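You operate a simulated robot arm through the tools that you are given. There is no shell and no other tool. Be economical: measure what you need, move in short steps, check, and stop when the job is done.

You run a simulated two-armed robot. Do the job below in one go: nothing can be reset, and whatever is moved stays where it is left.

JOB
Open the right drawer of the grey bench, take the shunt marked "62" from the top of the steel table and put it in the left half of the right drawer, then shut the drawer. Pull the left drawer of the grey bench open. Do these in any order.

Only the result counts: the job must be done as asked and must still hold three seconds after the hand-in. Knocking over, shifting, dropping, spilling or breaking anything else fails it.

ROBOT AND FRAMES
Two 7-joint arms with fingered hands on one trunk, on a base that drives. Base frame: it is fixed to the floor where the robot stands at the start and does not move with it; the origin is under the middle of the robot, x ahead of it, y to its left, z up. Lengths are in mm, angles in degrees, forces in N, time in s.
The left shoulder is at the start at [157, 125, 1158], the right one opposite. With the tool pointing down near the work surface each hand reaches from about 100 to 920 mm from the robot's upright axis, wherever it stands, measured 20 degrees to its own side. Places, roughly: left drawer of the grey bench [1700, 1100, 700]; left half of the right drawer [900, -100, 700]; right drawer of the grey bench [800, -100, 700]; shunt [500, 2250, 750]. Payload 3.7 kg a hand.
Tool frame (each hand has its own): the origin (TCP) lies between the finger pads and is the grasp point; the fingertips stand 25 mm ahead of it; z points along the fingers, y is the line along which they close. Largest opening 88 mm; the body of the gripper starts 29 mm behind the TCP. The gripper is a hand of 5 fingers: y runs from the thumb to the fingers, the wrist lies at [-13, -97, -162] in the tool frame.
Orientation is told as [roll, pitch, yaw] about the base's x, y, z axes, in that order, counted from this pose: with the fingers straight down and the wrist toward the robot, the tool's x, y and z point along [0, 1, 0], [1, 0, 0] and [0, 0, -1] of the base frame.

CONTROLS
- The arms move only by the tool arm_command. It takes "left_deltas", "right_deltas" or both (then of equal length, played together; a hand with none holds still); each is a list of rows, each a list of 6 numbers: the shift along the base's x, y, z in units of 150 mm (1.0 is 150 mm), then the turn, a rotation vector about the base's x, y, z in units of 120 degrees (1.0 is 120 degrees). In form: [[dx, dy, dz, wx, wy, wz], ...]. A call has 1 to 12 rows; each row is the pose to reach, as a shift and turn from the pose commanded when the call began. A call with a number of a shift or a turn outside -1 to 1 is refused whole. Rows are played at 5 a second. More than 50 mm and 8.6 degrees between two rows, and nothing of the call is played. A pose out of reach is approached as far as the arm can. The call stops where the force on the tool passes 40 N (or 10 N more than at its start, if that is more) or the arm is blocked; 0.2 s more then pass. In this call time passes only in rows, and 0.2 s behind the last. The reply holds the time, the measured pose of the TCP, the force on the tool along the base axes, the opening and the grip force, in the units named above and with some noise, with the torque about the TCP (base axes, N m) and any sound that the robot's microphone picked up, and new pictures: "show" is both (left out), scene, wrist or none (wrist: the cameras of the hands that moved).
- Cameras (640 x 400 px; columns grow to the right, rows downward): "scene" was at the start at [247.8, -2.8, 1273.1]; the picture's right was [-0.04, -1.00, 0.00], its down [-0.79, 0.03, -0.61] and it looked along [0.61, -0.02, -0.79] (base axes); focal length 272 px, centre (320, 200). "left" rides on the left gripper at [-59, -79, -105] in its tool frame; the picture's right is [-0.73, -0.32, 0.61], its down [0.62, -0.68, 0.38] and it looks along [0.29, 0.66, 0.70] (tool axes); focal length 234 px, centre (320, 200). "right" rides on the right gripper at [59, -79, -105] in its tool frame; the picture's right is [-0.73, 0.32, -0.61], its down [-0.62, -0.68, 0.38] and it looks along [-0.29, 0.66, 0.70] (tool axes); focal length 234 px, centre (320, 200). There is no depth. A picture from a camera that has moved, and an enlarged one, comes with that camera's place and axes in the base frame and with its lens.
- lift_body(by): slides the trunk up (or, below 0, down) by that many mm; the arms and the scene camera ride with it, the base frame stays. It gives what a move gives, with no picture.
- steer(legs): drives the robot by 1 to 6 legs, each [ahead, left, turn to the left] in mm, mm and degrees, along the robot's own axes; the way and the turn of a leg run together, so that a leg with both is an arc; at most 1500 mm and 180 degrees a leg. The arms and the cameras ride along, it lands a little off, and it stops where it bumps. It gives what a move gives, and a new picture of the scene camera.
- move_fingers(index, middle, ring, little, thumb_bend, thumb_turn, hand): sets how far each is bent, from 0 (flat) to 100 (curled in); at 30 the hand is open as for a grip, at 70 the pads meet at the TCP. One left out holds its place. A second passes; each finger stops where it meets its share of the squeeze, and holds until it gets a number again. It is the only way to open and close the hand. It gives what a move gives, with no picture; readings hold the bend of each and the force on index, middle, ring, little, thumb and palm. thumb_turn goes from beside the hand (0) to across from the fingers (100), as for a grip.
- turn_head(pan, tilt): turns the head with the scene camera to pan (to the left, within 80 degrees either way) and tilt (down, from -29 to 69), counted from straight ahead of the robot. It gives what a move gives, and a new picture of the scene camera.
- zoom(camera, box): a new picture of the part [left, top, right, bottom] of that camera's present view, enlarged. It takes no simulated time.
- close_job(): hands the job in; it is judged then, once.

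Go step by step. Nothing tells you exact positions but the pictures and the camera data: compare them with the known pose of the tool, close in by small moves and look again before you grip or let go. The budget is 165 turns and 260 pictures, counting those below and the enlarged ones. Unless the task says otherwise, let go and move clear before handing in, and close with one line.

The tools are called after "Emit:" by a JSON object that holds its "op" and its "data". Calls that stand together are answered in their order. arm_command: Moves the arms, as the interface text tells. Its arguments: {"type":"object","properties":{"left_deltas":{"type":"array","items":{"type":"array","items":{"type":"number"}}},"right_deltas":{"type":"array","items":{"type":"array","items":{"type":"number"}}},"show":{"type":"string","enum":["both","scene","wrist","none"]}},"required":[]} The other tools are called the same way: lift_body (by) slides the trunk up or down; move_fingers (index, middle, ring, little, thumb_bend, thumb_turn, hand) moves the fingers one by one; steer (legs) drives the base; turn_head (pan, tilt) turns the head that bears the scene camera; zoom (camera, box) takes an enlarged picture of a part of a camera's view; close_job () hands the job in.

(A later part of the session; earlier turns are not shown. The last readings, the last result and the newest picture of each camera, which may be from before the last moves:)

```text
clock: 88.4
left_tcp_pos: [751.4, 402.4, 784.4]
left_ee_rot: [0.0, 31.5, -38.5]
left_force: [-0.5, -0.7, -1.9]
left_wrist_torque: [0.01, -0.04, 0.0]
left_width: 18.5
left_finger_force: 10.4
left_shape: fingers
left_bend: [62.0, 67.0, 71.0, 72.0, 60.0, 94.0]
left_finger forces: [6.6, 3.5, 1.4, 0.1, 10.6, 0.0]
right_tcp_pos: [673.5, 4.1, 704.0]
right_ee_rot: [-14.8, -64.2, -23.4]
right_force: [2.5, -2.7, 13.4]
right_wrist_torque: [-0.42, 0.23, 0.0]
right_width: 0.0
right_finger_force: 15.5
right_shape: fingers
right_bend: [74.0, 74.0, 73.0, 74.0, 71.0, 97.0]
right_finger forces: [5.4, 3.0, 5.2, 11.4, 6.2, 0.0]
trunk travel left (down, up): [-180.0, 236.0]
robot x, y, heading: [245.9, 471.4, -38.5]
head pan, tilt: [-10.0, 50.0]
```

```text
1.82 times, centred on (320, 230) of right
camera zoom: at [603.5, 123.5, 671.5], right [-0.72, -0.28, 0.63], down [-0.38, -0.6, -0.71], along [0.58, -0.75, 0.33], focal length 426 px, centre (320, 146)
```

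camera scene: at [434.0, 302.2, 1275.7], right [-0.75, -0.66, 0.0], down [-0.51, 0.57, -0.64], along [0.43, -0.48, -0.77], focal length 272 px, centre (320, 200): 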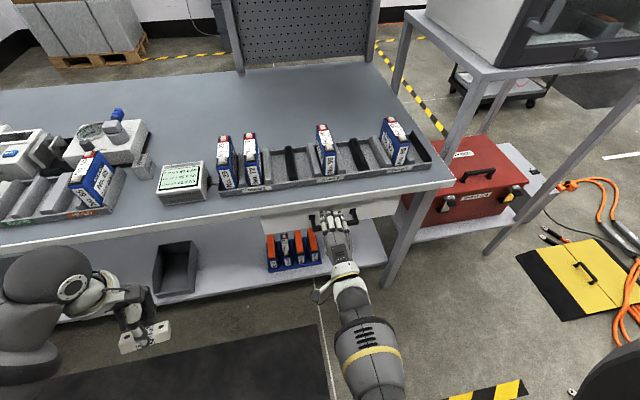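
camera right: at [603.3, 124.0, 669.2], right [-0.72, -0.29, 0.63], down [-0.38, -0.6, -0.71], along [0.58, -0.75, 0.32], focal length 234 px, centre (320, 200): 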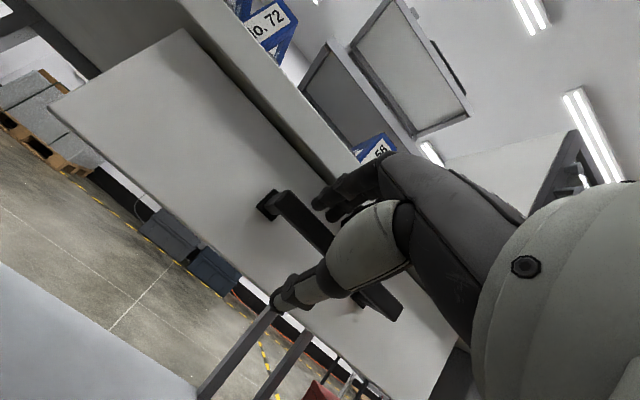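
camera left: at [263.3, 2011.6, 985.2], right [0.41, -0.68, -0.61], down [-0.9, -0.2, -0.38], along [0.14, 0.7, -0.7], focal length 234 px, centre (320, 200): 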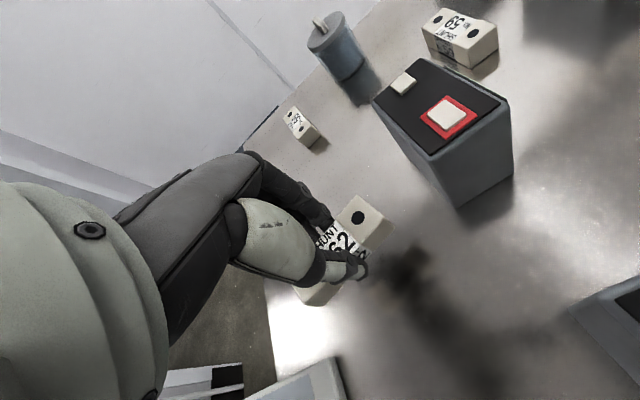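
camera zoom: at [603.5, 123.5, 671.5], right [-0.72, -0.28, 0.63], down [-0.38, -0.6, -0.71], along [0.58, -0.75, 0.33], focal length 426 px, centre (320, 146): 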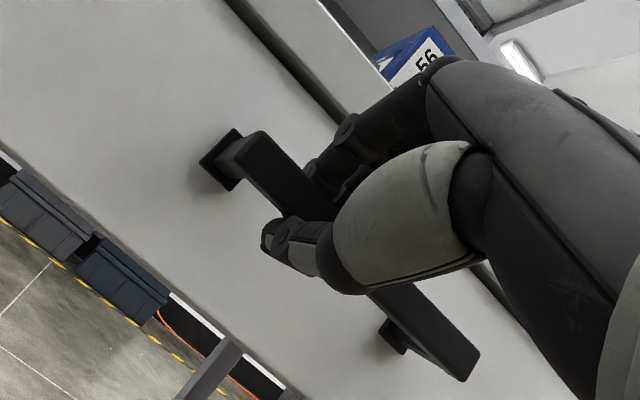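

The hand has closed round the bar. I pull straight out from the bench.

Emit:
{"op": "arm_command", "data": {"right_deltas": [[-0.1, 0.077, 0.02, 0, 0, 0], [-0.2, 0.154, 0.02, 0, 0, 0], [-0.32, 0.246, 0.02, 0, 0, 0], [-0.44, 0.339, 0.02, 0, 0, 0], [-0.56, 0.431, 0.02, 0, 0, 0], [-0.68, 0.524, 0.02, 0, 0, 0], [-0.79, 0.608, 0.02, 0, 0, 0]]}}

```text
clock: 90.0
left_tcp_pos: [752.4, 402.1, 784.1]
left_ee_rot: [-0.1, 31.7, -38.4]
left_force: [0.0, 0.3, -2.0]
left_wrist_torque: [0.0, -0.01, 0.01]
left_width: 18.2
left_finger_force: 10.8
left_shape: fingers
left_bend: [62.0, 67.0, 71.0, 72.0, 60.0, 94.0]
left_finger forces: [6.6, 3.5, 1.4, 0.0, 10.6, 0.1]
right_tcp_pos: [555.5, 94.3, 706.0]
right_ee_rot: [-14.4, -63.6, -23.7]
right_force: [-5.9, -7.2, -3.0]
right_wrist_torque: [-0.11, 0.17, 0.08]
right_width: 0.0
right_finger_force: 12.9
right_shape: fingers
right_bend: [74.0, 74.0, 74.0, 74.0, 71.0, 97.0]
right_finger forces: [3.4, 2.3, 4.2, 4.3, 11.0, 0.1]
trunk travel left (down, up): [-180.0, 236.0]
robot x, y, heading: [248.6, 467.6, -38.3]
head pan, tilt: [-10.0, 50.0]
camera scene: at [433.4, 301.7, 1275.7], right [-0.75, -0.66, 0.0], down [-0.51, 0.57, -0.64], along [0.43, -0.48, -0.77], focal length 272 px, centre (320, 200)
camera right: at [485.2, 215.8, 674.5], right [-0.72, -0.29, 0.63], down [-0.38, -0.6, -0.71], along [0.58, -0.75, 0.32], focal length 234 px, centre (320, 200)
```

scene: 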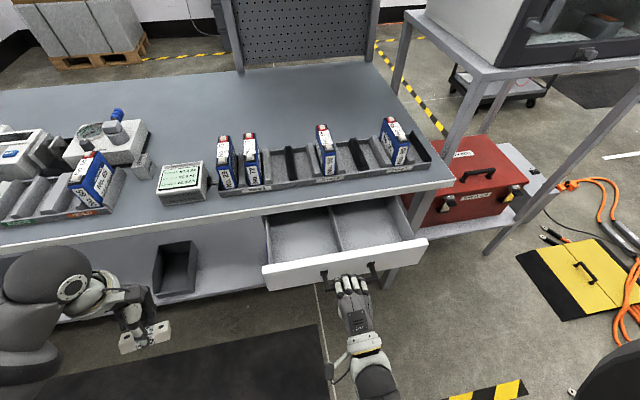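
right: 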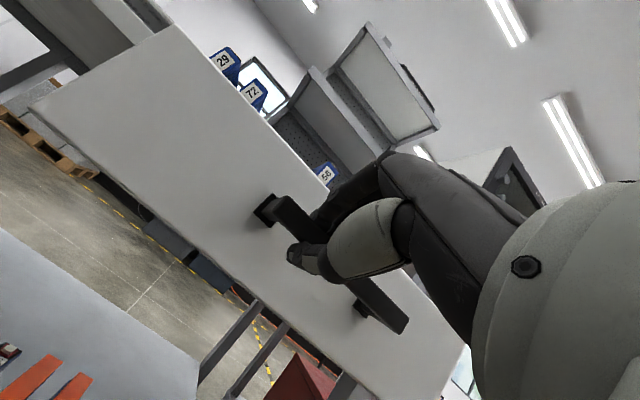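

The drawer slides out well and has a divider. I pull another 80 mm.

Emit:
{"op": "arm_command", "data": {"right_deltas": [[-0.11, 0.085, 0, 0, 0, 0], [-0.22, 0.169, 0, 0, 0, 0], [-0.33, 0.254, 0, 0, 0, 0], [-0.43, 0.331, 0, 0, 0, 0]]}}

Emit:
{"op": "zoom", "data": {"camera": "scene", "box": [230, 170, 470, 320]}}

```text
clock: 91.0
left_tcp_pos: [750.8, 401.5, 783.7]
left_ee_rot: [0.0, 31.7, -38.6]
left_force: [-0.4, -0.1, -2.2]
left_wrist_torque: [-0.02, -0.03, 0.01]
left_width: 18.4
left_finger_force: 11.2
left_shape: fingers
left_bend: [62.0, 67.0, 71.0, 72.0, 60.0, 94.0]
left_finger forces: [6.6, 3.5, 1.4, 0.1, 10.5, 0.0]
right_tcp_pos: [491.6, 143.6, 706.3]
right_ee_rot: [-14.5, -63.8, -23.8]
right_force: [-3.3, -2.1, 2.2]
right_wrist_torque: [-0.23, 0.19, 0.01]
right_width: 0.0
right_finger_force: 13.2
right_shape: fingers
right_bend: [74.0, 74.0, 74.0, 74.0, 71.0, 97.0]
right_finger forces: [3.6, 2.3, 4.2, 7.2, 9.9, 0.1]
trunk travel left (down, up): [-180.0, 236.0]
robot x, y, heading: [244.1, 468.0, -38.5]
head pan, tilt: [-10.0, 50.0]
camera scene: at [433.4, 302.3, 1275.9], right [-0.75, -0.66, 0.0], down [-0.51, 0.57, -0.64], along [0.43, -0.48, -0.77], focal length 272 px, centre (320, 200)
camera right: at [421.2, 264.7, 674.1], right [-0.72, -0.29, 0.63], down [-0.38, -0.6, -0.71], along [0.58, -0.75, 0.32], focal length 234 px, centre (320, 200)
```

scene: 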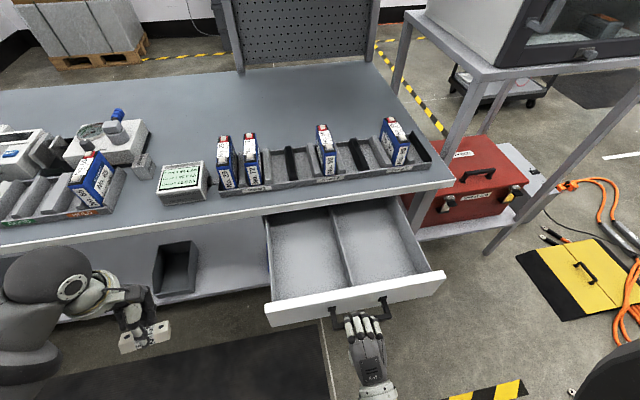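
right: 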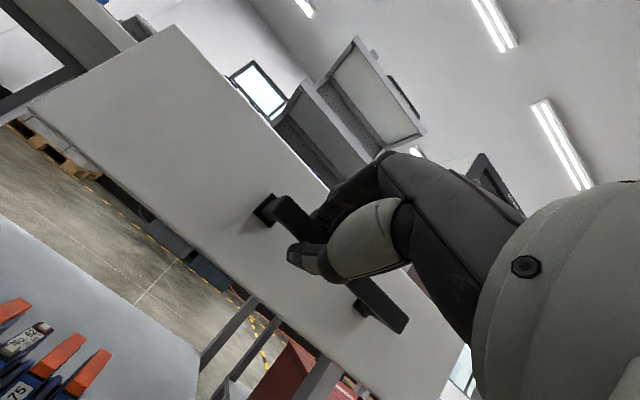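

```text
2.67 times, centred on (350, 245) of scene
camera zoom: at [433.4, 302.3, 1275.9], right [-0.75, -0.66, 0.0], down [-0.51, 0.57, -0.64], along [0.43, -0.48, -0.77], focal length 726 px, centre (240, 80)
```

zoom: 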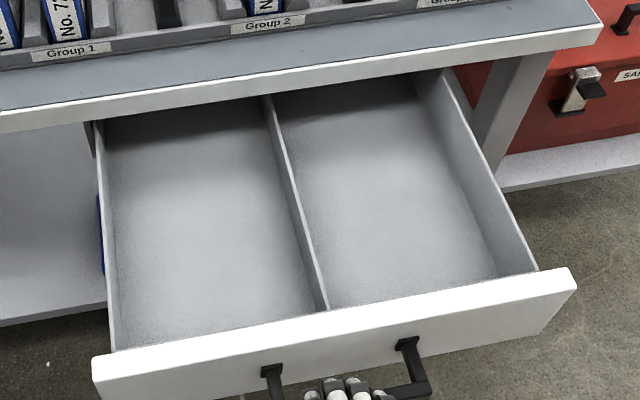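

The drawer is open about 230 mm with two empty compartments; the right hand stays on the handle. Now I level the left hand and raise it.

Emit:
{"op": "arm_command", "data": {"left_deltas": [[0, 0, 0.12, -0.033, -0.0413, 0], [0, 0, 0.24, -0.0658, -0.0827, 0], [0, 0, 0.36, -0.0987, -0.124, 0], [0, 0, 0.48, -0.1316, -0.1654, 0], [0, 0, 0.6, -0.1645, -0.2067, 0]]}}

```text
clock: 92.2
left_tcp_pos: [771.9, 397.4, 862.8]
left_ee_rot: [-0.1, -0.1, -38.6]
left_force: [-0.7, 0.0, -2.0]
left_wrist_torque: [0.0, -0.02, -0.02]
left_width: 18.2
left_finger_force: 10.9
left_shape: fingers
left_bend: [62.0, 67.0, 71.0, 72.0, 60.0, 94.0]
left_finger forces: [6.2, 3.3, 1.2, 0.0, 11.1, 0.0]
left hand out of reach, approached as far as the arm can: row 4, 5
right_tcp_pos: [492.6, 141.6, 706.4]
right_ee_rot: [-14.5, -63.8, -23.7]
right_force: [-1.9, -0.9, 3.6]
right_wrist_torque: [-0.23, 0.18, 0.04]
right_width: 0.1
right_finger_force: 13.1
right_shape: fingers
right_bend: [74.0, 74.0, 74.0, 74.0, 71.0, 97.0]
right_finger forces: [3.3, 2.0, 3.9, 7.5, 9.3, 0.0]
trunk travel left (down, up): [-180.0, 236.0]
robot x, y, heading: [246.7, 464.1, -38.7]
head pan, tilt: [-10.0, 50.0]
camera scene: at [433.5, 302.4, 1275.8], right [-0.75, -0.66, 0.0], down [-0.51, 0.57, -0.64], along [0.43, -0.48, -0.77], focal length 272 px, centre (320, 200)
camera left: at [672.6, 401.1, 968.5], right [-0.7, -0.37, -0.61], down [-0.14, 0.91, -0.39], along [0.69, -0.18, -0.7], focal length 234 px, centre (320, 200)
```

scene: 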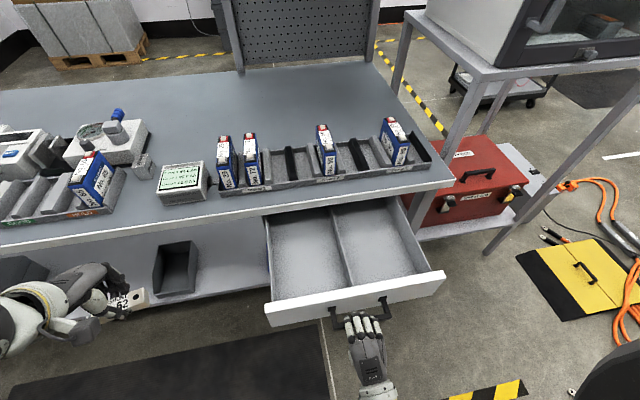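
left: 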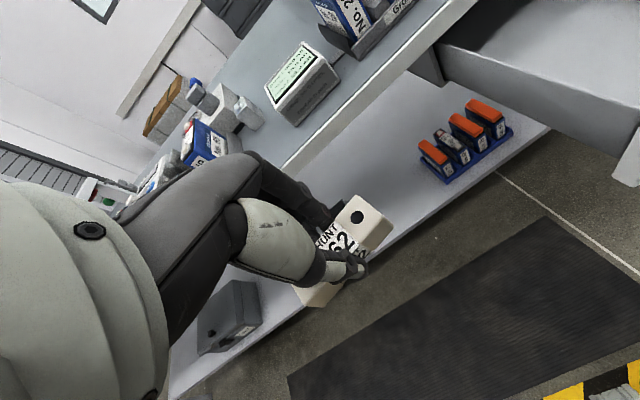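

Level again. I move the left hand sideways over the drawer's left compartment.

Emit:
{"op": "arm_command", "data": {"left_deltas": [[-0.12, -0.24, 0, 0, 0, 0], [-0.24, -0.48, 0, 0, 0, 0], [-0.36, -0.72, 0, 0, 0, 0], [-0.45, -0.96, 0, 0, 0, 0]], "show": "none"}}

Emit:
{"op": "arm_command", "data": {"left_deltas": [[-0.12, -0.24, 0, 0, 0, 0], [-0.24, -0.48, 0, 0, 0, 0], [-0.36, -0.72, 0, 0, 0, 0], [-0.4, -0.94, 0, 0, 0, 0]]}}

```text
clock: 93.2
left_tcp_pos: [702.3, 253.0, 860.5]
left_ee_rot: [0.0, 0.0, -38.6]
left_force: [-0.8, -0.4, -2.1]
left_wrist_torque: [-0.01, -0.02, 0.02]
left_width: 18.4
left_finger_force: 10.9
left_shape: fingers
left_bend: [62.0, 67.0, 71.0, 72.0, 60.0, 94.0]
left_finger forces: [6.2, 3.3, 1.3, 0.1, 10.9, 0.0]
left hand out of reach, approached as far as the arm can: row 1
right_tcp_pos: [490.4, 142.2, 705.8]
right_ee_rot: [-14.4, -63.9, -23.5]
right_force: [-1.0, -3.2, 2.0]
right_wrist_torque: [-0.17, 0.14, 0.07]
right_width: 0.1
right_finger_force: 12.3
right_shape: fingers
right_bend: [74.0, 74.0, 74.0, 74.0, 71.0, 97.0]
right_finger forces: [3.9, 2.4, 4.3, 5.9, 8.9, 0.0]
trunk travel left (down, up): [-180.0, 236.0]
robot x, y, heading: [248.4, 469.4, -38.6]
head pan, tilt: [-10.0, 50.0]
```

```text
clock: 94.2
left_tcp_pos: [644.2, 110.0, 860.8]
left_ee_rot: [0.1, 0.1, -38.5]
left_force: [0.5, 0.7, -2.1]
left_wrist_torque: [-0.01, -0.03, -0.02]
left_width: 18.6
left_finger_force: 10.7
left_shape: fingers
left_bend: [62.0, 67.0, 71.0, 72.0, 60.0, 94.0]
left_finger forces: [6.2, 3.3, 1.3, 0.0, 10.8, 0.0]
right_tcp_pos: [491.6, 142.9, 705.3]
right_ee_rot: [-14.5, -63.9, -23.6]
right_force: [0.0, -2.6, 2.1]
right_wrist_torque: [-0.2, 0.16, 0.05]
right_width: 0.0
right_finger_force: 12.8
right_shape: fingers
right_bend: [74.0, 74.0, 74.0, 74.0, 71.0, 97.0]
right_finger forces: [3.7, 2.3, 4.3, 6.6, 9.0, 0.0]
trunk travel left (down, up): [-180.0, 236.0]
robot x, y, heading: [249.9, 468.0, -38.7]
head pan, tilt: [-10.0, 50.0]
camera scene: at [433.4, 302.2, 1275.8], right [-0.75, -0.66, 0.0], down [-0.51, 0.57, -0.64], along [0.43, -0.48, -0.77], focal length 272 px, centre (320, 200)
camera left: at [545.3, 114.2, 966.8], right [-0.7, -0.37, -0.61], down [-0.14, 0.91, -0.38], along [0.69, -0.18, -0.7], focal length 234 px, centre (320, 200)
```

scene: 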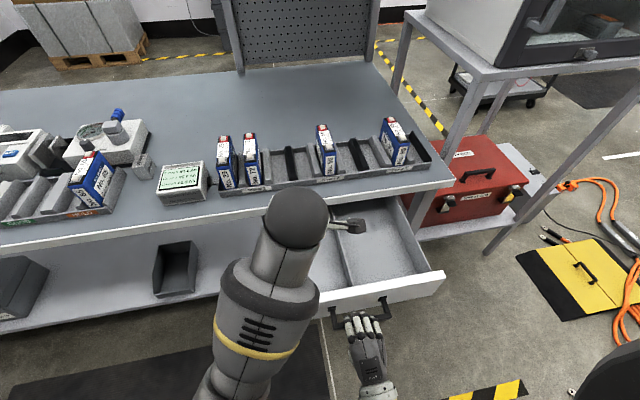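
left: 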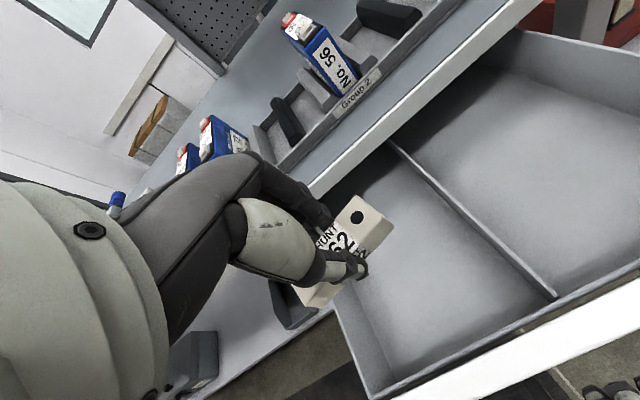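

The hand is above the left compartment, clear of the bench edge, divider and walls. I lower to just above the floor of the drawer.

Emit:
{"op": "arm_command", "data": {"left_deltas": [[0.01, 0, -0.2, 0, 0, 0], [0.01, 0, -0.4, 0, 0, 0], [0.01, 0, -0.6, 0, 0, 0], [0.01, 0, -0.8, 0, 0, 0]]}}

Emit:
{"op": "zoom", "data": {"camera": "left", "box": [220, 120, 540, 320]}}

```text
clock: 95.2
left_tcp_pos: [646.0, 111.3, 739.4]
left_ee_rot: [-0.1, 0.0, -38.5]
left_force: [-0.1, -0.5, -2.6]
left_wrist_torque: [0.01, -0.06, 0.02]
left_width: 18.1
left_finger_force: 11.0
left_shape: fingers
left_bend: [62.0, 67.0, 71.0, 72.0, 60.0, 94.0]
left_finger forces: [6.1, 3.3, 1.3, 0.0, 10.8, 0.0]
right_tcp_pos: [491.3, 142.6, 705.5]
right_ee_rot: [-14.4, -63.8, -23.6]
right_force: [-0.5, -2.4, 3.1]
right_wrist_torque: [-0.24, 0.16, 0.01]
right_width: 0.0
right_finger_force: 12.4
right_shape: fingers
right_bend: [74.0, 74.0, 74.0, 74.0, 71.0, 97.0]
right_finger forces: [3.4, 2.2, 4.0, 7.2, 9.0, 0.0]
trunk travel left (down, up): [-180.0, 236.0]
robot x, y, heading: [250.8, 466.2, -38.5]
head pan, tilt: [-10.0, 50.0]
camera scene: at [433.6, 302.3, 1275.8], right [-0.75, -0.66, 0.0], down [-0.51, 0.57, -0.64], along [0.43, -0.48, -0.77], focal length 272 px, centre (320, 200)
camera left: at [547.1, 115.4, 846.3], right [-0.71, -0.37, -0.61], down [-0.14, 0.91, -0.38], along [0.69, -0.18, -0.7], focal length 234 px, centre (320, 200)
```

scene: 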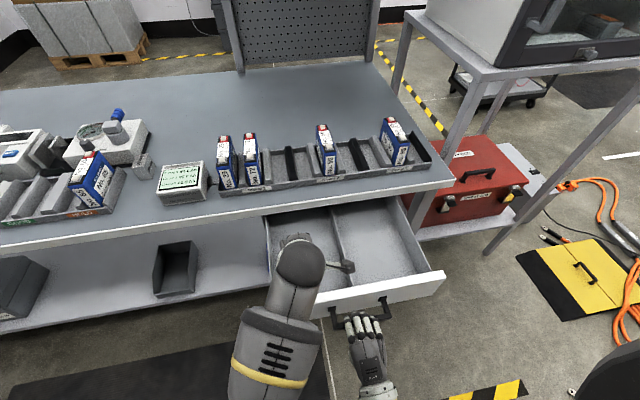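
left: 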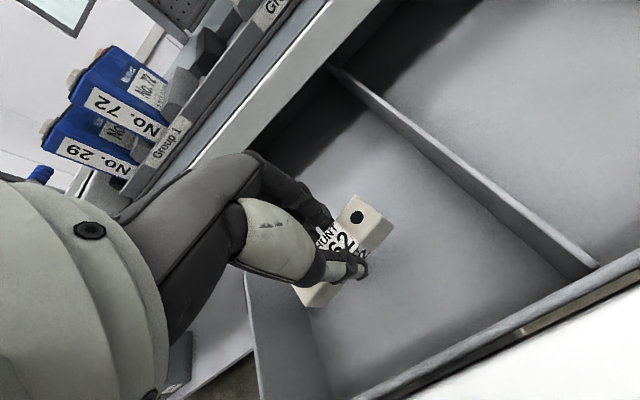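

```text
2.00 times, centred on (380, 220) of left
camera zoom: at [547.1, 115.4, 846.3], right [-0.71, -0.37, -0.61], down [-0.14, 0.91, -0.38], along [0.69, -0.18, -0.7], focal length 468 px, centre (200, 160)
```

zoom: 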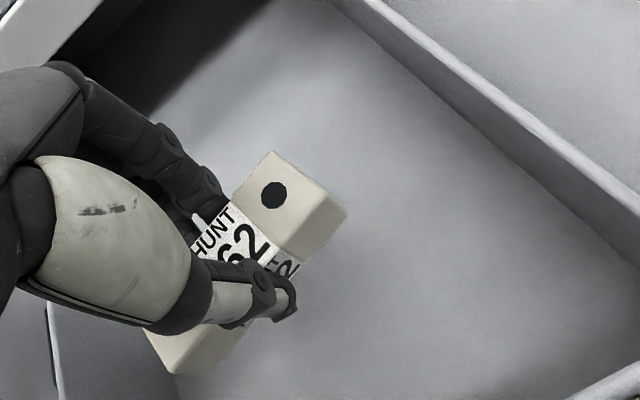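

I shift a bit toward the compartment's centre and lower gently until contact.

Emit:
{"op": "arm_command", "data": {"left_deltas": [[-0.08, -0.1, 0, 0, 0, 0], [-0.08, -0.1, -0.06, 0, 0, 0], [-0.08, -0.1, -0.12, 0, 0, 0], [-0.08, -0.1, -0.18, 0, 0, 0]], "show": "wrist"}}

Emit:
{"op": "zoom", "data": {"camera": "left", "box": [220, 120, 540, 320]}}

```text
clock: 96.2
left_tcp_pos: [633.7, 97.0, 713.4]
left_ee_rot: [0.1, 0.0, -38.5]
left_force: [0.2, -0.8, -1.8]
left_wrist_torque: [-0.03, 0.05, 0.01]
left_width: 18.2
left_finger_force: 10.1
left_shape: fingers
left_bend: [62.0, 67.0, 71.0, 72.0, 60.0, 94.0]
left_finger forces: [6.2, 3.4, 1.2, 0.1, 10.7, 0.1]
right_tcp_pos: [492.0, 143.3, 705.8]
right_ee_rot: [-14.4, -63.7, -23.6]
right_force: [-0.3, -1.2, 2.4]
right_wrist_torque: [-0.23, 0.15, 0.07]
right_width: 0.0
right_finger_force: 12.8
right_shape: fingers
right_bend: [74.0, 74.0, 74.0, 74.0, 71.0, 97.0]
right_finger forces: [3.6, 2.2, 4.0, 7.3, 9.0, 0.0]
trunk travel left (down, up): [-180.0, 236.0]
robot x, y, heading: [247.1, 465.9, -38.7]
head pan, tilt: [-10.0, 50.0]
camera left: at [535.2, 100.7, 819.8], right [-0.7, -0.37, -0.61], down [-0.15, 0.91, -0.38], along [0.69, -0.18, -0.7], focal length 234 px, centre (320, 200)
```

left: 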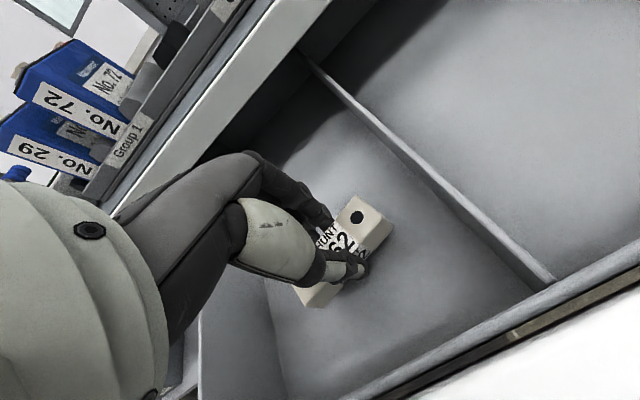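

```text
2.00 times, centred on (380, 220) of left
camera zoom: at [535.2, 100.7, 819.8], right [-0.7, -0.37, -0.61], down [-0.15, 0.91, -0.38], along [0.69, -0.18, -0.7], focal length 468 px, centre (200, 160)
```

zoom: 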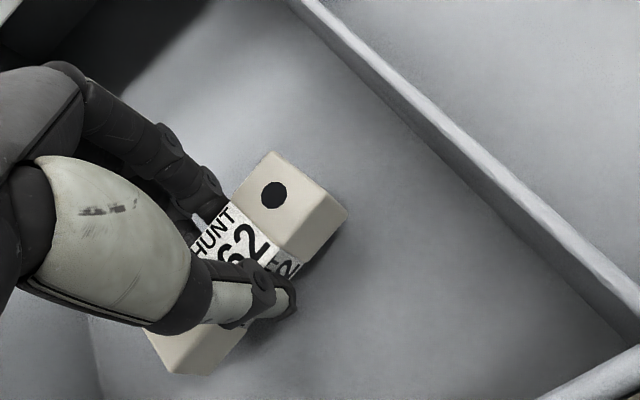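

Still no contact. I lower on in small steps.

Emit:
{"op": "arm_command", "data": {"left_deltas": [[0, 0, -0.03, 0, 0, 0], [0, 0, -0.06, 0, 0, 0], [0, 0, -0.08, 0, 0, 0]], "show": "none"}}

Emit:
{"op": "zoom", "data": {"camera": "left", "box": [220, 120, 540, 320]}}

```text
clock: 97.0
left_tcp_pos: [633.6, 97.0, 702.4]
left_ee_rot: [-0.1, 0.0, -38.5]
left_force: [0.2, -0.5, -2.2]
left_wrist_torque: [0.03, 0.01, -0.02]
left_width: 17.9
left_finger_force: 10.7
left_shape: fingers
left_bend: [62.0, 67.0, 71.0, 72.0, 60.0, 94.0]
left_finger forces: [6.1, 3.2, 1.2, 0.0, 10.7, 0.1]
right_tcp_pos: [491.2, 143.2, 705.9]
right_ee_rot: [-14.5, -63.8, -23.6]
right_force: [-0.7, -1.9, 2.6]
right_wrist_torque: [-0.27, 0.18, 0.02]
right_width: 0.1
right_finger_force: 12.8
right_shape: fingers
right_bend: [74.0, 74.0, 74.0, 74.0, 71.0, 97.0]
right_finger forces: [3.5, 2.1, 4.0, 7.3, 9.2, 0.1]
trunk travel left (down, up): [-180.0, 236.0]
robot x, y, heading: [249.2, 466.7, -38.3]
head pan, tilt: [-10.0, 50.0]
```

```text
2.00 times, centred on (380, 220) of left
camera zoom: at [534.3, 100.5, 808.4], right [-0.71, -0.37, -0.61], down [-0.15, 0.91, -0.38], along [0.69, -0.18, -0.7], focal length 468 px, centre (200, 160)
```

zoom: 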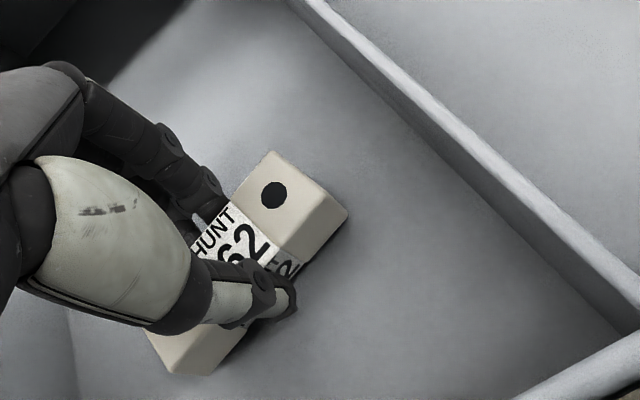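

Emit:
{"op": "arm_command", "data": {"left_deltas": [[0, 0, -0.02, 0, 0, 0], [0, 0, -0.04, 0, 0, 0]], "show": "none"}}

```text
clock: 97.6
left_tcp_pos: [633.5, 97.0, 696.6]
left_ee_rot: [0.0, 0.0, -38.6]
left_force: [-0.1, 0.2, -0.4]
left_wrist_torque: [-0.01, 0.04, -0.04]
left_width: 18.4
left_finger_force: 10.9
left_shape: fingers
left_bend: [62.0, 67.0, 71.0, 72.0, 60.0, 94.0]
left_finger forces: [6.5, 3.1, 1.2, 0.0, 10.7, 0.1]
right_tcp_pos: [490.9, 143.3, 706.8]
right_ee_rot: [-14.5, -63.8, -23.6]
right_force: [-1.6, -2.1, 2.6]
right_wrist_torque: [-0.2, 0.14, 0.05]
right_width: 0.0
right_finger_force: 13.4
right_shape: fingers
right_bend: [74.0, 74.0, 74.0, 74.0, 71.0, 97.0]
right_finger forces: [3.6, 2.1, 4.0, 6.8, 9.1, 0.0]
trunk travel left (down, up): [-180.0, 236.0]
robot x, y, heading: [246.6, 467.5, -38.5]
head pan, tilt: [-10.0, 50.0]
```

The weight has gone off the hand: the shunt rests on the drawer floor. I open the left hand.

Emit:
{"op": "move_fingers", "data": {"hand": "left", "index": 45, "middle": 45, "ring": 45, "little": 45, "thumb_bend": 45}}

Emit:
{"op": "zoom", "data": {"camera": "left", "box": [220, 120, 540, 320]}}

```text
clock: 98.6
left_tcp_pos: [633.8, 98.1, 697.0]
left_ee_rot: [-0.1, -0.2, -38.6]
left_force: [0.9, -0.4, 0.5]
left_wrist_torque: [-0.02, 0.01, 0.01]
left_width: 52.0
left_finger_force: 0.0
left_shape: fingers
left_bend: [45.0, 45.0, 45.0, 45.0, 45.0, 97.0]
left_finger forces: [0.0, 0.0, 0.0, 0.0, 0.1, 0.0]
right_tcp_pos: [491.2, 143.8, 706.3]
right_ee_rot: [-14.5, -63.8, -23.6]
right_force: [-1.2, -2.0, 2.1]
right_wrist_torque: [-0.22, 0.15, 0.0]
right_width: 0.1
right_finger_force: 12.9
right_shape: fingers
right_bend: [74.0, 74.0, 74.0, 74.0, 71.0, 97.0]
right_finger forces: [3.4, 2.1, 4.0, 6.6, 9.2, 0.1]
trunk travel left (down, up): [-180.0, 236.0]
robot x, y, heading: [243.9, 469.3, -38.7]
head pan, tilt: [-10.0, 50.0]
```

```text
2.00 times, centred on (380, 220) of left
camera zoom: at [534.7, 100.4, 802.1], right [-0.71, -0.37, -0.61], down [-0.14, 0.91, -0.38], along [0.69, -0.18, -0.7], focal length 468 px, centre (200, 160)
```

zoom: 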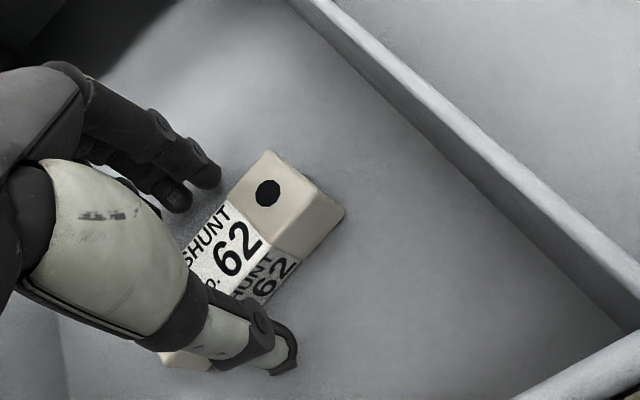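

The shunt is lying free in the left compartment. I raise the left hand straight up, well clear of the drawer, and move it aside.

Emit:
{"op": "arm_command", "data": {"left_deltas": [[0, 0, 0.2, 0, 0, 0], [0, 0, 0.4, 0, 0, 0], [0, 0, 0.6, 0, 0, 0], [0, 0, 0.8, 0, 0, 0], [0, 0, 1.0, 0, 0, 0]], "show": "none"}}

Emit:
{"op": "arm_command", "data": {"left_deltas": [[0, 0, 0.2, 0, 0, 0], [0.08, 0.24, 0.35, 0, 0, 0], [0.16, 0.48, 0.35, 0, 0, 0], [0.24, 0.72, 0.35, 0, 0, 0], [0.3, 0.96, 0.35, 0, 0, 0]]}}

```text
clock: 99.8
left_tcp_pos: [634.5, 96.7, 845.7]
left_ee_rot: [-0.1, 0.1, -38.5]
left_force: [-0.5, -0.3, -0.3]
left_wrist_torque: [0.01, 0.0, -0.02]
left_width: 52.0
left_finger_force: 0.0
left_shape: fingers
left_bend: [45.0, 45.0, 45.0, 45.0, 45.0, 97.0]
left_finger forces: [0.0, 0.0, 0.0, 0.0, 0.0, 0.1]
right_tcp_pos: [491.4, 143.4, 706.0]
right_ee_rot: [-14.3, -63.8, -23.6]
right_force: [-1.1, -3.1, 1.3]
right_wrist_torque: [-0.21, 0.18, 0.04]
right_width: 0.2
right_finger_force: 12.4
right_shape: fingers
right_bend: [74.0, 74.0, 74.0, 74.0, 71.0, 97.0]
right_finger forces: [3.5, 2.1, 4.0, 6.8, 9.4, 0.1]
trunk travel left (down, up): [-180.0, 236.0]
robot x, y, heading: [246.8, 467.9, -38.6]
head pan, tilt: [-10.0, 50.0]
```

```text
clock: 101.0
left_tcp_pos: [678.2, 240.0, 899.0]
left_ee_rot: [0.0, 0.1, -38.6]
left_force: [0.0, 0.4, 0.9]
left_wrist_torque: [0.05, 0.03, -0.02]
left_width: 52.1
left_finger_force: 0.0
left_shape: fingers
left_bend: [45.0, 45.0, 45.0, 45.0, 45.0, 97.0]
left_finger forces: [0.1, 0.0, 0.0, 0.0, 0.1, 0.0]
right_tcp_pos: [491.9, 144.0, 705.3]
right_ee_rot: [-14.5, -63.9, -23.6]
right_force: [-1.1, -0.4, 2.1]
right_wrist_torque: [-0.24, 0.19, 0.0]
right_width: 0.1
right_finger_force: 12.5
right_shape: fingers
right_bend: [74.0, 74.0, 74.0, 74.0, 71.0, 97.0]
right_finger forces: [3.2, 2.0, 3.8, 7.8, 8.4, 0.0]
trunk travel left (down, up): [-180.0, 236.0]
robot x, y, heading: [248.4, 468.6, -38.9]
head pan, tilt: [-10.0, 50.0]
camera scene: at [433.6, 302.4, 1275.8], right [-0.75, -0.66, 0.0], down [-0.51, 0.57, -0.64], along [0.43, -0.48, -0.77], focal length 272 px, centre (320, 200)
camera left: at [578.6, 244.6, 1004.6], right [-0.71, -0.37, -0.61], down [-0.14, 0.91, -0.38], along [0.69, -0.18, -0.7], focal length 234 px, centre (320, 200)
```

scene: 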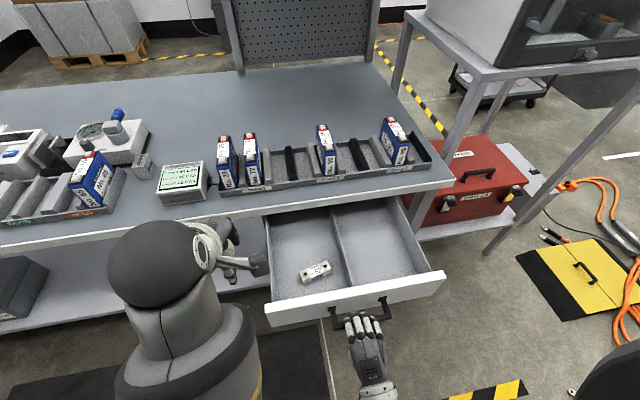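
left: 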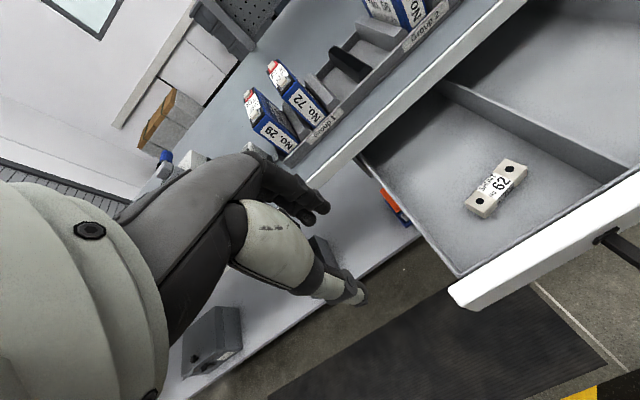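

The shunt lies safely in the left half. I push the drawer shut with the right hand, slowly.

Emit:
{"op": "arm_command", "data": {"right_deltas": [[0.04, -0.031, 0, 0, 0, 0], [0.12, -0.092, 0, 0, 0, 0], [0.2, -0.153, 0, 0, 0, 0], [0.28, -0.214, 0, 0, 0, 0], [0.36, -0.276, 0, 0, 0, 0], [0.44, -0.337, 0, 0, 0, 0], [0.52, -0.398, 0, 0, 0, 0], [0.6, -0.46, 0, 0, 0, 0], [0.68, -0.521, 0, 0, 0, 0], [0.76, -0.582, 0, 0, 0, 0], [0.8, -0.613, 0, 0, 0, 0]], "show": "scene"}}

```text
clock: 103.4
left_tcp_pos: [677.2, 240.6, 898.6]
left_ee_rot: [-0.1, 0.0, -38.6]
left_force: [0.5, 0.7, 0.0]
left_wrist_torque: [-0.02, -0.02, 0.0]
left_width: 52.2
left_finger_force: 0.1
left_shape: fingers
left_bend: [45.0, 45.0, 45.0, 45.0, 45.0, 97.0]
left_finger forces: [0.1, 0.0, 0.1, 0.0, 0.1, 0.0]
right_tcp_pos: [612.6, 52.5, 704.1]
right_ee_rot: [-14.4, -63.8, -23.7]
right_force: [-4.0, -2.7, 4.5]
right_wrist_torque: [-0.22, 0.14, 0.01]
right_width: 0.0
right_finger_force: 9.9
right_shape: fingers
right_bend: [75.0, 74.0, 74.0, 74.0, 71.0, 97.0]
right_finger forces: [1.4, 1.3, 2.8, 6.5, 6.8, 0.1]
trunk travel left (down, up): [-180.0, 236.0]
robot x, y, heading: [247.3, 472.0, -38.6]
head pan, tilt: [-10.0, 50.0]
camera scene: at [433.2, 302.3, 1275.8], right [-0.75, -0.66, 0.0], down [-0.51, 0.57, -0.64], along [0.43, -0.48, -0.77], focal length 272 px, centre (320, 200)
```

scene: 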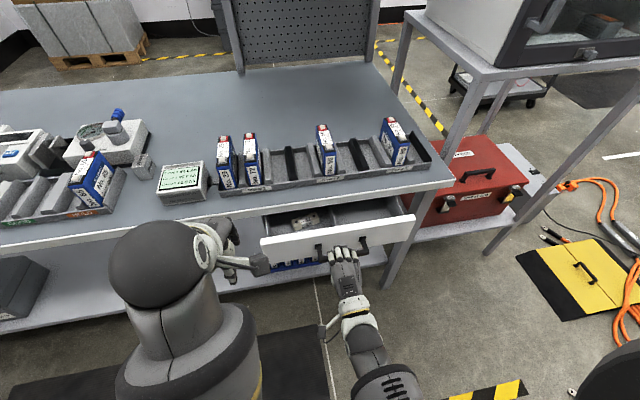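

Emit:
{"op": "arm_command", "data": {"right_deltas": [[0.08, -0.061, 0, 0, 0, 0], [0.16, -0.122, 0, 0, 0, 0], [0.24, -0.184, 0, 0, 0, 0], [0.32, -0.248, 0, 0, 0, 0], [0.38, -0.298, 0, 0, 0, 0], [0.41, -0.322, 0, 0, 0, 0], [0.44, -0.345, 0, 0, 0, 0], [0.47, -0.368, 0, 0, 0, 0]]}}

Emit:
{"op": "zoom", "data": {"camera": "scene", "box": [240, 170, 440, 295]}}

```text
clock: 105.2
left_tcp_pos: [676.5, 240.6, 899.5]
left_ee_rot: [-0.1, 0.0, -38.4]
left_force: [-0.7, 0.4, -0.4]
left_wrist_torque: [0.03, 0.0, 0.0]
left_width: 52.1
left_finger_force: 0.1
left_shape: fingers
left_bend: [45.0, 45.0, 45.0, 45.0, 45.0, 97.0]
left_finger forces: [0.0, 0.0, 0.0, 0.0, 0.1, 0.0]
right_tcp_pos: [682.0, -3.0, 705.0]
right_ee_rot: [-14.5, -63.8, -23.6]
right_force: [-2.0, 2.6, 2.7]
right_wrist_torque: [-0.22, 0.15, 0.07]
right_width: 0.0
right_finger_force: 9.4
right_shape: fingers
right_bend: [75.0, 75.0, 74.0, 75.0, 71.0, 97.0]
right_finger forces: [1.1, 1.1, 2.6, 6.5, 7.2, 0.1]
trunk travel left (down, up): [-180.0, 236.0]
robot x, y, heading: [246.7, 466.9, -38.5]
head pan, tilt: [-10.0, 50.0]
camera scene: at [433.1, 303.1, 1276.0], right [-0.75, -0.66, 0.0], down [-0.51, 0.57, -0.64], along [0.43, -0.48, -0.77], focal length 272 px, centre (320, 200)
camera right: at [611.5, 118.0, 673.1], right [-0.72, -0.29, 0.63], down [-0.38, -0.6, -0.71], along [0.58, -0.75, 0.32], focal length 234 px, centre (320, 200)
```

scene: 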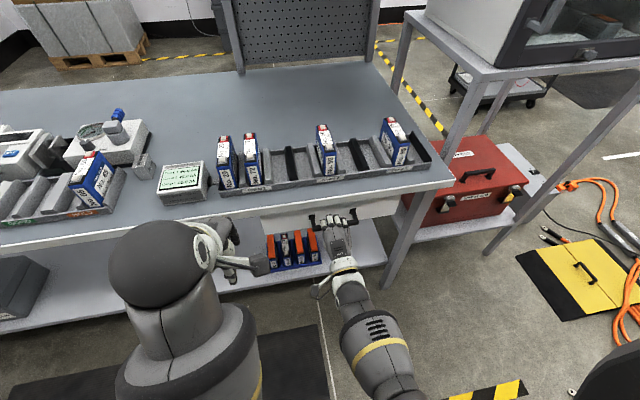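
right: 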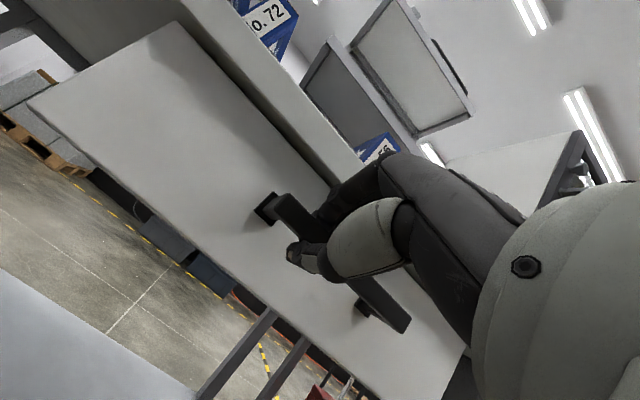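

```text
3.20 times, centred on (340, 232) of scene
camera zoom: at [433.1, 303.1, 1276.0], right [-0.75, -0.66, 0.0], down [-0.51, 0.57, -0.64], along [0.43, -0.48, -0.77], focal length 871 px, centre (256, 96)
```

zoom: 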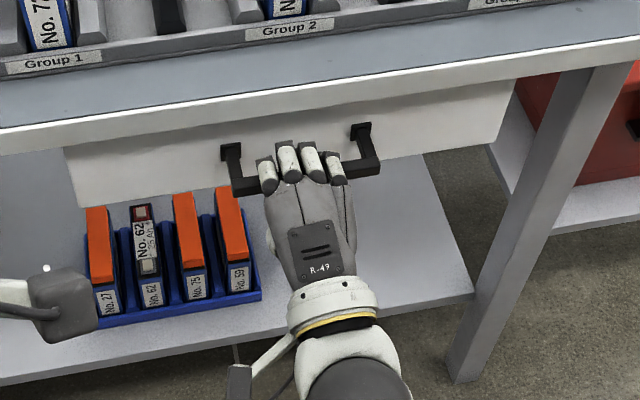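

The drawer looks shut; I push a few millimetres more to feel the stop.

Emit:
{"op": "arm_command", "data": {"right_deltas": [[0.025, -0.019, 0, 0, 0, 0], [0.05, -0.039, 0, 0, 0, 0], [0.075, -0.058, 0, 0, 0, 0], [0.1, -0.077, 0, 0, 0, 0]], "show": "none"}}

Emit:
{"op": "zoom", "data": {"camera": "scene", "box": [240, 170, 440, 295]}}

```text
clock: 106.2
left_tcp_pos: [678.5, 239.8, 898.9]
left_ee_rot: [-0.1, 0.1, -38.5]
left_force: [0.3, -0.6, -0.1]
left_wrist_torque: [-0.02, 0.0, 0.0]
left_width: 52.2
left_finger_force: 0.2
left_shape: fingers
left_bend: [45.0, 45.0, 45.0, 45.0, 45.0, 97.0]
left_finger forces: [0.0, 0.1, 0.1, 0.0, 0.1, 0.0]
right_tcp_pos: [695.5, -14.1, 702.2]
right_ee_rot: [-14.3, -63.5, -23.9]
right_force: [-5.9, 4.5, -9.2]
right_wrist_torque: [-0.09, -0.11, 0.03]
right_width: 0.0
right_finger_force: 4.6
right_shape: fingers
right_bend: [75.0, 75.0, 75.0, 75.0, 72.0, 96.0]
right_finger forces: [0.0, 0.0, 0.0, 0.0, 9.8, 0.0]
trunk travel left (down, up): [-180.0, 236.0]
robot x, y, heading: [248.7, 467.1, -38.5]
head pan, tilt: [-10.0, 50.0]
```

```text
3.20 times, centred on (340, 232) of scene
camera zoom: at [433.9, 302.1, 1275.5], right [-0.75, -0.66, 0.0], down [-0.51, 0.57, -0.64], along [0.43, -0.48, -0.77], focal length 871 px, centre (256, 96)
```

zoom: 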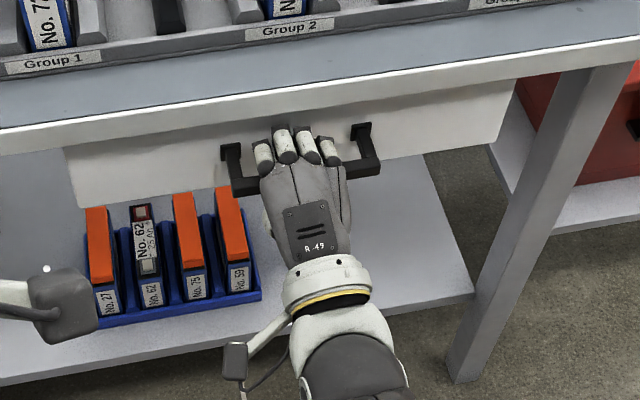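

The drawer is fully shut (only the hand slid over the bar). I ease back, open the right hand and withdraw.

Emit:
{"op": "arm_command", "data": {"right_deltas": [[-0.09, 0.07, 0.0, 0, 0, 0]], "show": "none"}}

Emit:
{"op": "move_fingers", "data": {"hand": "right", "index": 40, "middle": 40, "ring": 40, "little": 40, "thumb_bend": 40}}

Emit:
{"op": "zoom", "data": {"camera": "right", "box": [200, 120, 440, 340]}}

```text
clock: 106.6
left_tcp_pos: [678.0, 239.7, 898.2]
left_ee_rot: [0.0, 0.0, -38.4]
left_force: [0.3, -0.4, 0.3]
left_wrist_torque: [-0.03, -0.02, -0.03]
left_width: 52.2
left_finger_force: 0.0
left_shape: fingers
left_bend: [45.0, 45.0, 45.0, 45.0, 45.0, 97.0]
left_finger forces: [0.0, 0.0, 0.1, 0.0, 0.0, 0.0]
right_tcp_pos: [682.9, -3.2, 702.9]
right_ee_rot: [-14.5, -63.4, -23.7]
right_force: [0.5, -1.9, -11.9]
right_wrist_torque: [-0.21, -0.17, 0.02]
right_width: 0.0
right_finger_force: 5.6
right_shape: fingers
right_bend: [75.0, 75.0, 75.0, 75.0, 71.0, 97.0]
right_finger forces: [0.0, 0.0, 0.1, 0.1, 11.7, 0.1]
trunk travel left (down, up): [-180.0, 236.0]
robot x, y, heading: [244.2, 467.0, -38.6]
head pan, tilt: [-10.0, 50.0]
```

```text
clock: 107.6
left_tcp_pos: [676.5, 240.8, 899.9]
left_ee_rot: [-0.1, -0.2, -38.5]
left_force: [-0.9, -0.3, -0.2]
left_wrist_torque: [0.0, -0.01, -0.01]
left_width: 52.4
left_finger_force: 0.0
left_shape: fingers
left_bend: [45.0, 45.0, 45.0, 45.0, 45.0, 97.0]
left_finger forces: [0.0, 0.0, 0.1, 0.0, 0.0, 0.0]
right_tcp_pos: [682.7, -2.9, 704.0]
right_ee_rot: [-14.5, -63.7, -23.7]
right_force: [-19.6, 15.4, -6.1]
right_wrist_torque: [-0.09, -0.16, -0.04]
right_width: 51.5
right_finger_force: 12.5
right_shape: fingers
right_bend: [50.0, 45.0, 44.0, 40.0, 40.0, 97.0]
right_finger forces: [13.9, 5.6, 5.2, 0.0, 0.1, 0.1]
trunk travel left (down, up): [-180.0, 236.0]
robot x, y, heading: [243.7, 465.5, -38.5]
head pan, tilt: [-10.0, 50.0]
```

```text
1.82 times, centred on (320, 230) of right
camera zoom: at [612.1, 118.8, 672.5], right [-0.72, -0.29, 0.63], down [-0.38, -0.6, -0.71], along [0.58, -0.75, 0.32], focal length 426 px, centre (320, 146)
```

zoom: 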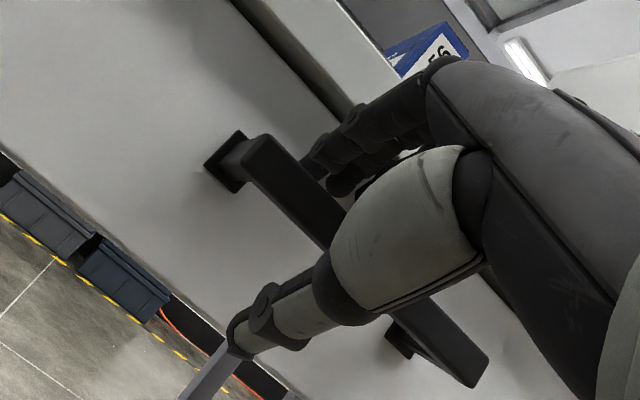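

The fingertips only press the shut drawer's face. I withdraw the hand backwards.

Emit:
{"op": "arm_command", "data": {"right_deltas": [[-0.1, 0.077, 0.02, 0, 0, 0], [-0.22, 0.17, 0.07, 0, 0, 0], [-0.36, 0.28, 0.14, 0, 0, 0], [-0.56, 0.43, 0.2, 0, 0, 0], [-0.78, 0.6, 0.2, 0, 0, 0]]}}

Emit:
{"op": "zoom", "data": {"camera": "scene", "box": [240, 170, 440, 295]}}

```text
clock: 108.8
left_tcp_pos: [676.9, 240.4, 898.9]
left_ee_rot: [-0.1, 0.1, -38.5]
left_force: [0.4, 0.2, 0.6]
left_wrist_torque: [-0.01, -0.01, -0.04]
left_width: 52.3
left_finger_force: 0.0
left_shape: fingers
left_bend: [45.0, 45.0, 45.0, 45.0, 45.0, 97.0]
left_finger forces: [0.0, 0.1, 0.0, 0.1, 0.1, 0.0]
right_tcp_pos: [565.6, 87.0, 735.3]
right_ee_rot: [-14.5, -63.8, -23.5]
right_force: [-0.7, -0.5, -0.1]
right_wrist_torque: [0.05, -0.01, 0.01]
right_width: 63.3
right_finger_force: 0.0
right_shape: fingers
right_bend: [40.0, 40.0, 40.0, 40.0, 40.0, 97.0]
right_finger forces: [0.0, 0.0, 0.1, 0.1, 0.0, 0.0]
trunk travel left (down, up): [-180.0, 236.0]
robot x, y, heading: [248.9, 468.9, -38.3]
head pan, tilt: [-10.0, 50.0]
camera scene: at [433.2, 302.6, 1275.9], right [-0.75, -0.66, 0.0], down [-0.51, 0.57, -0.64], along [0.43, -0.48, -0.77], focal length 272 px, centre (320, 200)
camera right: at [496.0, 208.0, 702.6], right [-0.72, -0.28, 0.63], down [-0.38, -0.6, -0.71], along [0.58, -0.75, 0.32], focal length 234 px, centre (320, 200)
```

scene: 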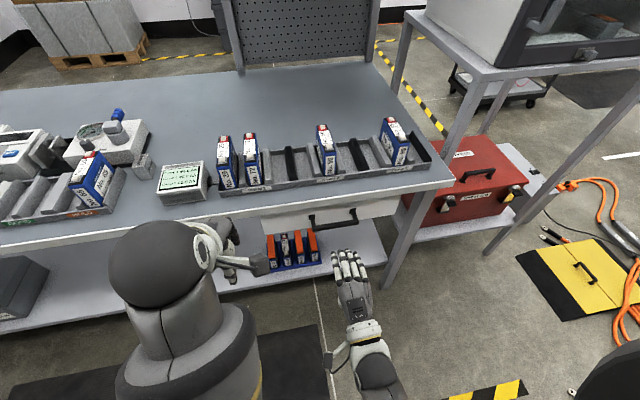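
right: 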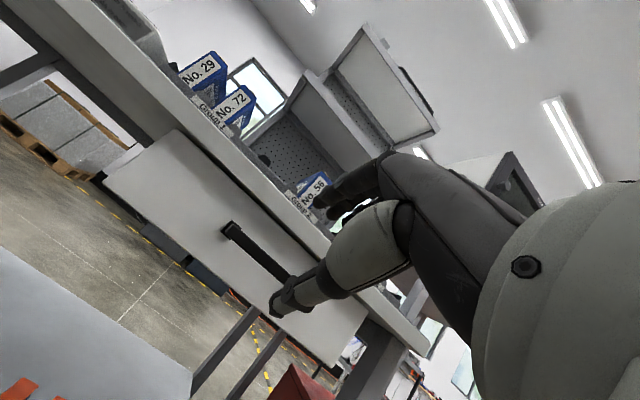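

```text
3.20 times, centred on (340, 232) of scene
camera zoom: at [433.2, 302.6, 1275.9], right [-0.75, -0.66, 0.0], down [-0.51, 0.57, -0.64], along [0.43, -0.48, -0.77], focal length 871 px, centre (256, 96)
```

zoom: 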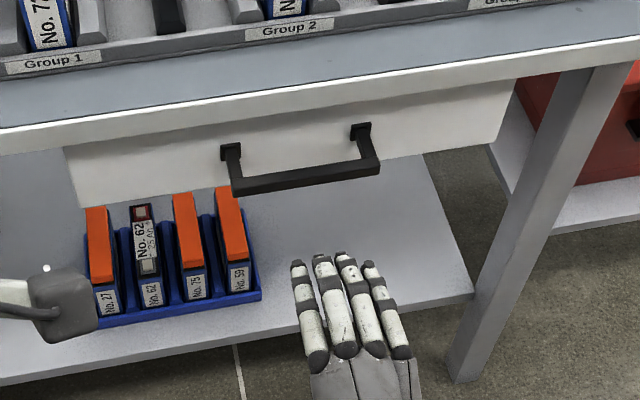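

The right drawer is shut with the handle in its original place. I keep the right-hand pose, back off a little and slide left along the bench to the left drawer.

Emit:
{"op": "steer", "data": {"legs": [[-80, 0, 0.8], [0, 1400, 0]]}}

Emit:
{"op": "turn_head", "data": {"pan": -10, "tilt": 45}}

```text
clock: 116.6
left_tcp_pos: [1489.7, 1438.4, 898.9]
left_ee_rot: [-0.1, -0.1, -37.1]
left_force: [0.8, 0.6, 0.3]
left_wrist_torque: [-0.01, -0.02, 0.01]
left_width: 52.3
left_finger_force: 0.1
left_shape: fingers
left_bend: [45.0, 45.0, 45.0, 45.0, 45.0, 97.0]
left_finger forces: [0.0, 0.0, 0.0, 0.1, 0.1, 0.1]
right_tcp_pos: [1382.9, 1280.6, 733.4]
right_ee_rot: [-14.5, -63.8, -22.3]
right_force: [-0.1, -0.2, 0.4]
right_wrist_torque: [0.02, -0.02, 0.04]
right_width: 63.2
right_finger_force: 0.0
right_shape: fingers
right_bend: [40.0, 40.0, 40.0, 40.0, 40.0, 97.0]
right_finger forces: [0.0, 0.0, 0.0, 0.0, 0.1, 0.0]
trunk travel left (down, up): [-180.0, 236.0]
robot x, y, heading: [1055.6, 1653.6, -36.8]
head pan, tilt: [-10.0, 50.0]
camera scene: at [1244.1, 1493.6, 1275.8], right [-0.73, -0.68, 0.0], down [-0.52, 0.56, -0.64], along [0.44, -0.47, -0.77], focal length 272 px, centre (320, 200)
```

scene: 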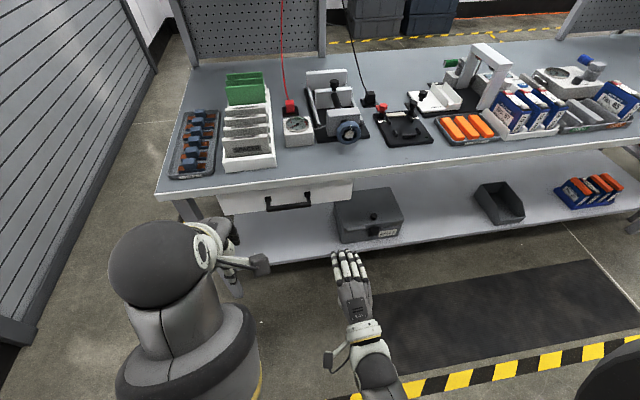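

```text
clock: 117.2
left_tcp_pos: [1488.1, 1438.2, 899.3]
left_ee_rot: [-0.1, 0.0, -37.0]
left_force: [-0.1, -1.2, -0.1]
left_wrist_torque: [0.01, 0.0, 0.03]
left_width: 51.9
left_finger_force: 0.0
left_shape: fingers
left_bend: [45.0, 45.0, 45.0, 45.0, 45.0, 97.0]
left_finger forces: [0.0, 0.0, 0.1, 0.0, 0.0, 0.0]
right_tcp_pos: [1383.0, 1280.8, 733.8]
right_ee_rot: [-14.5, -63.7, -22.1]
right_force: [-0.8, 0.0, -0.6]
right_wrist_torque: [0.01, -0.02, -0.04]
right_width: 63.1
right_finger_force: 0.1
right_shape: fingers
right_bend: [40.0, 40.0, 40.0, 40.0, 40.0, 97.0]
right_finger forces: [0.1, 0.0, 0.0, 0.0, 0.1, 0.1]
trunk travel left (down, up): [-180.0, 236.0]
robot x, y, heading: [1049.6, 1651.9, -37.0]
head pan, tilt: [-10.0, 45.0]
camera scene: at [1247.0, 1490.4, 1282.7], right [-0.73, -0.68, 0.0], down [-0.48, 0.52, -0.71], along [0.48, -0.52, -0.71], focal length 272 px, centre (320, 200)
```

scene: 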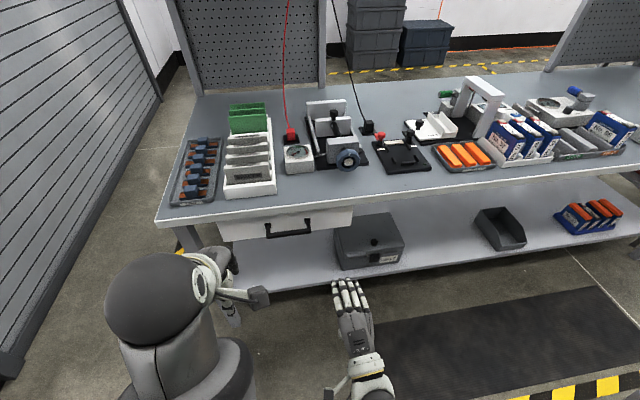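

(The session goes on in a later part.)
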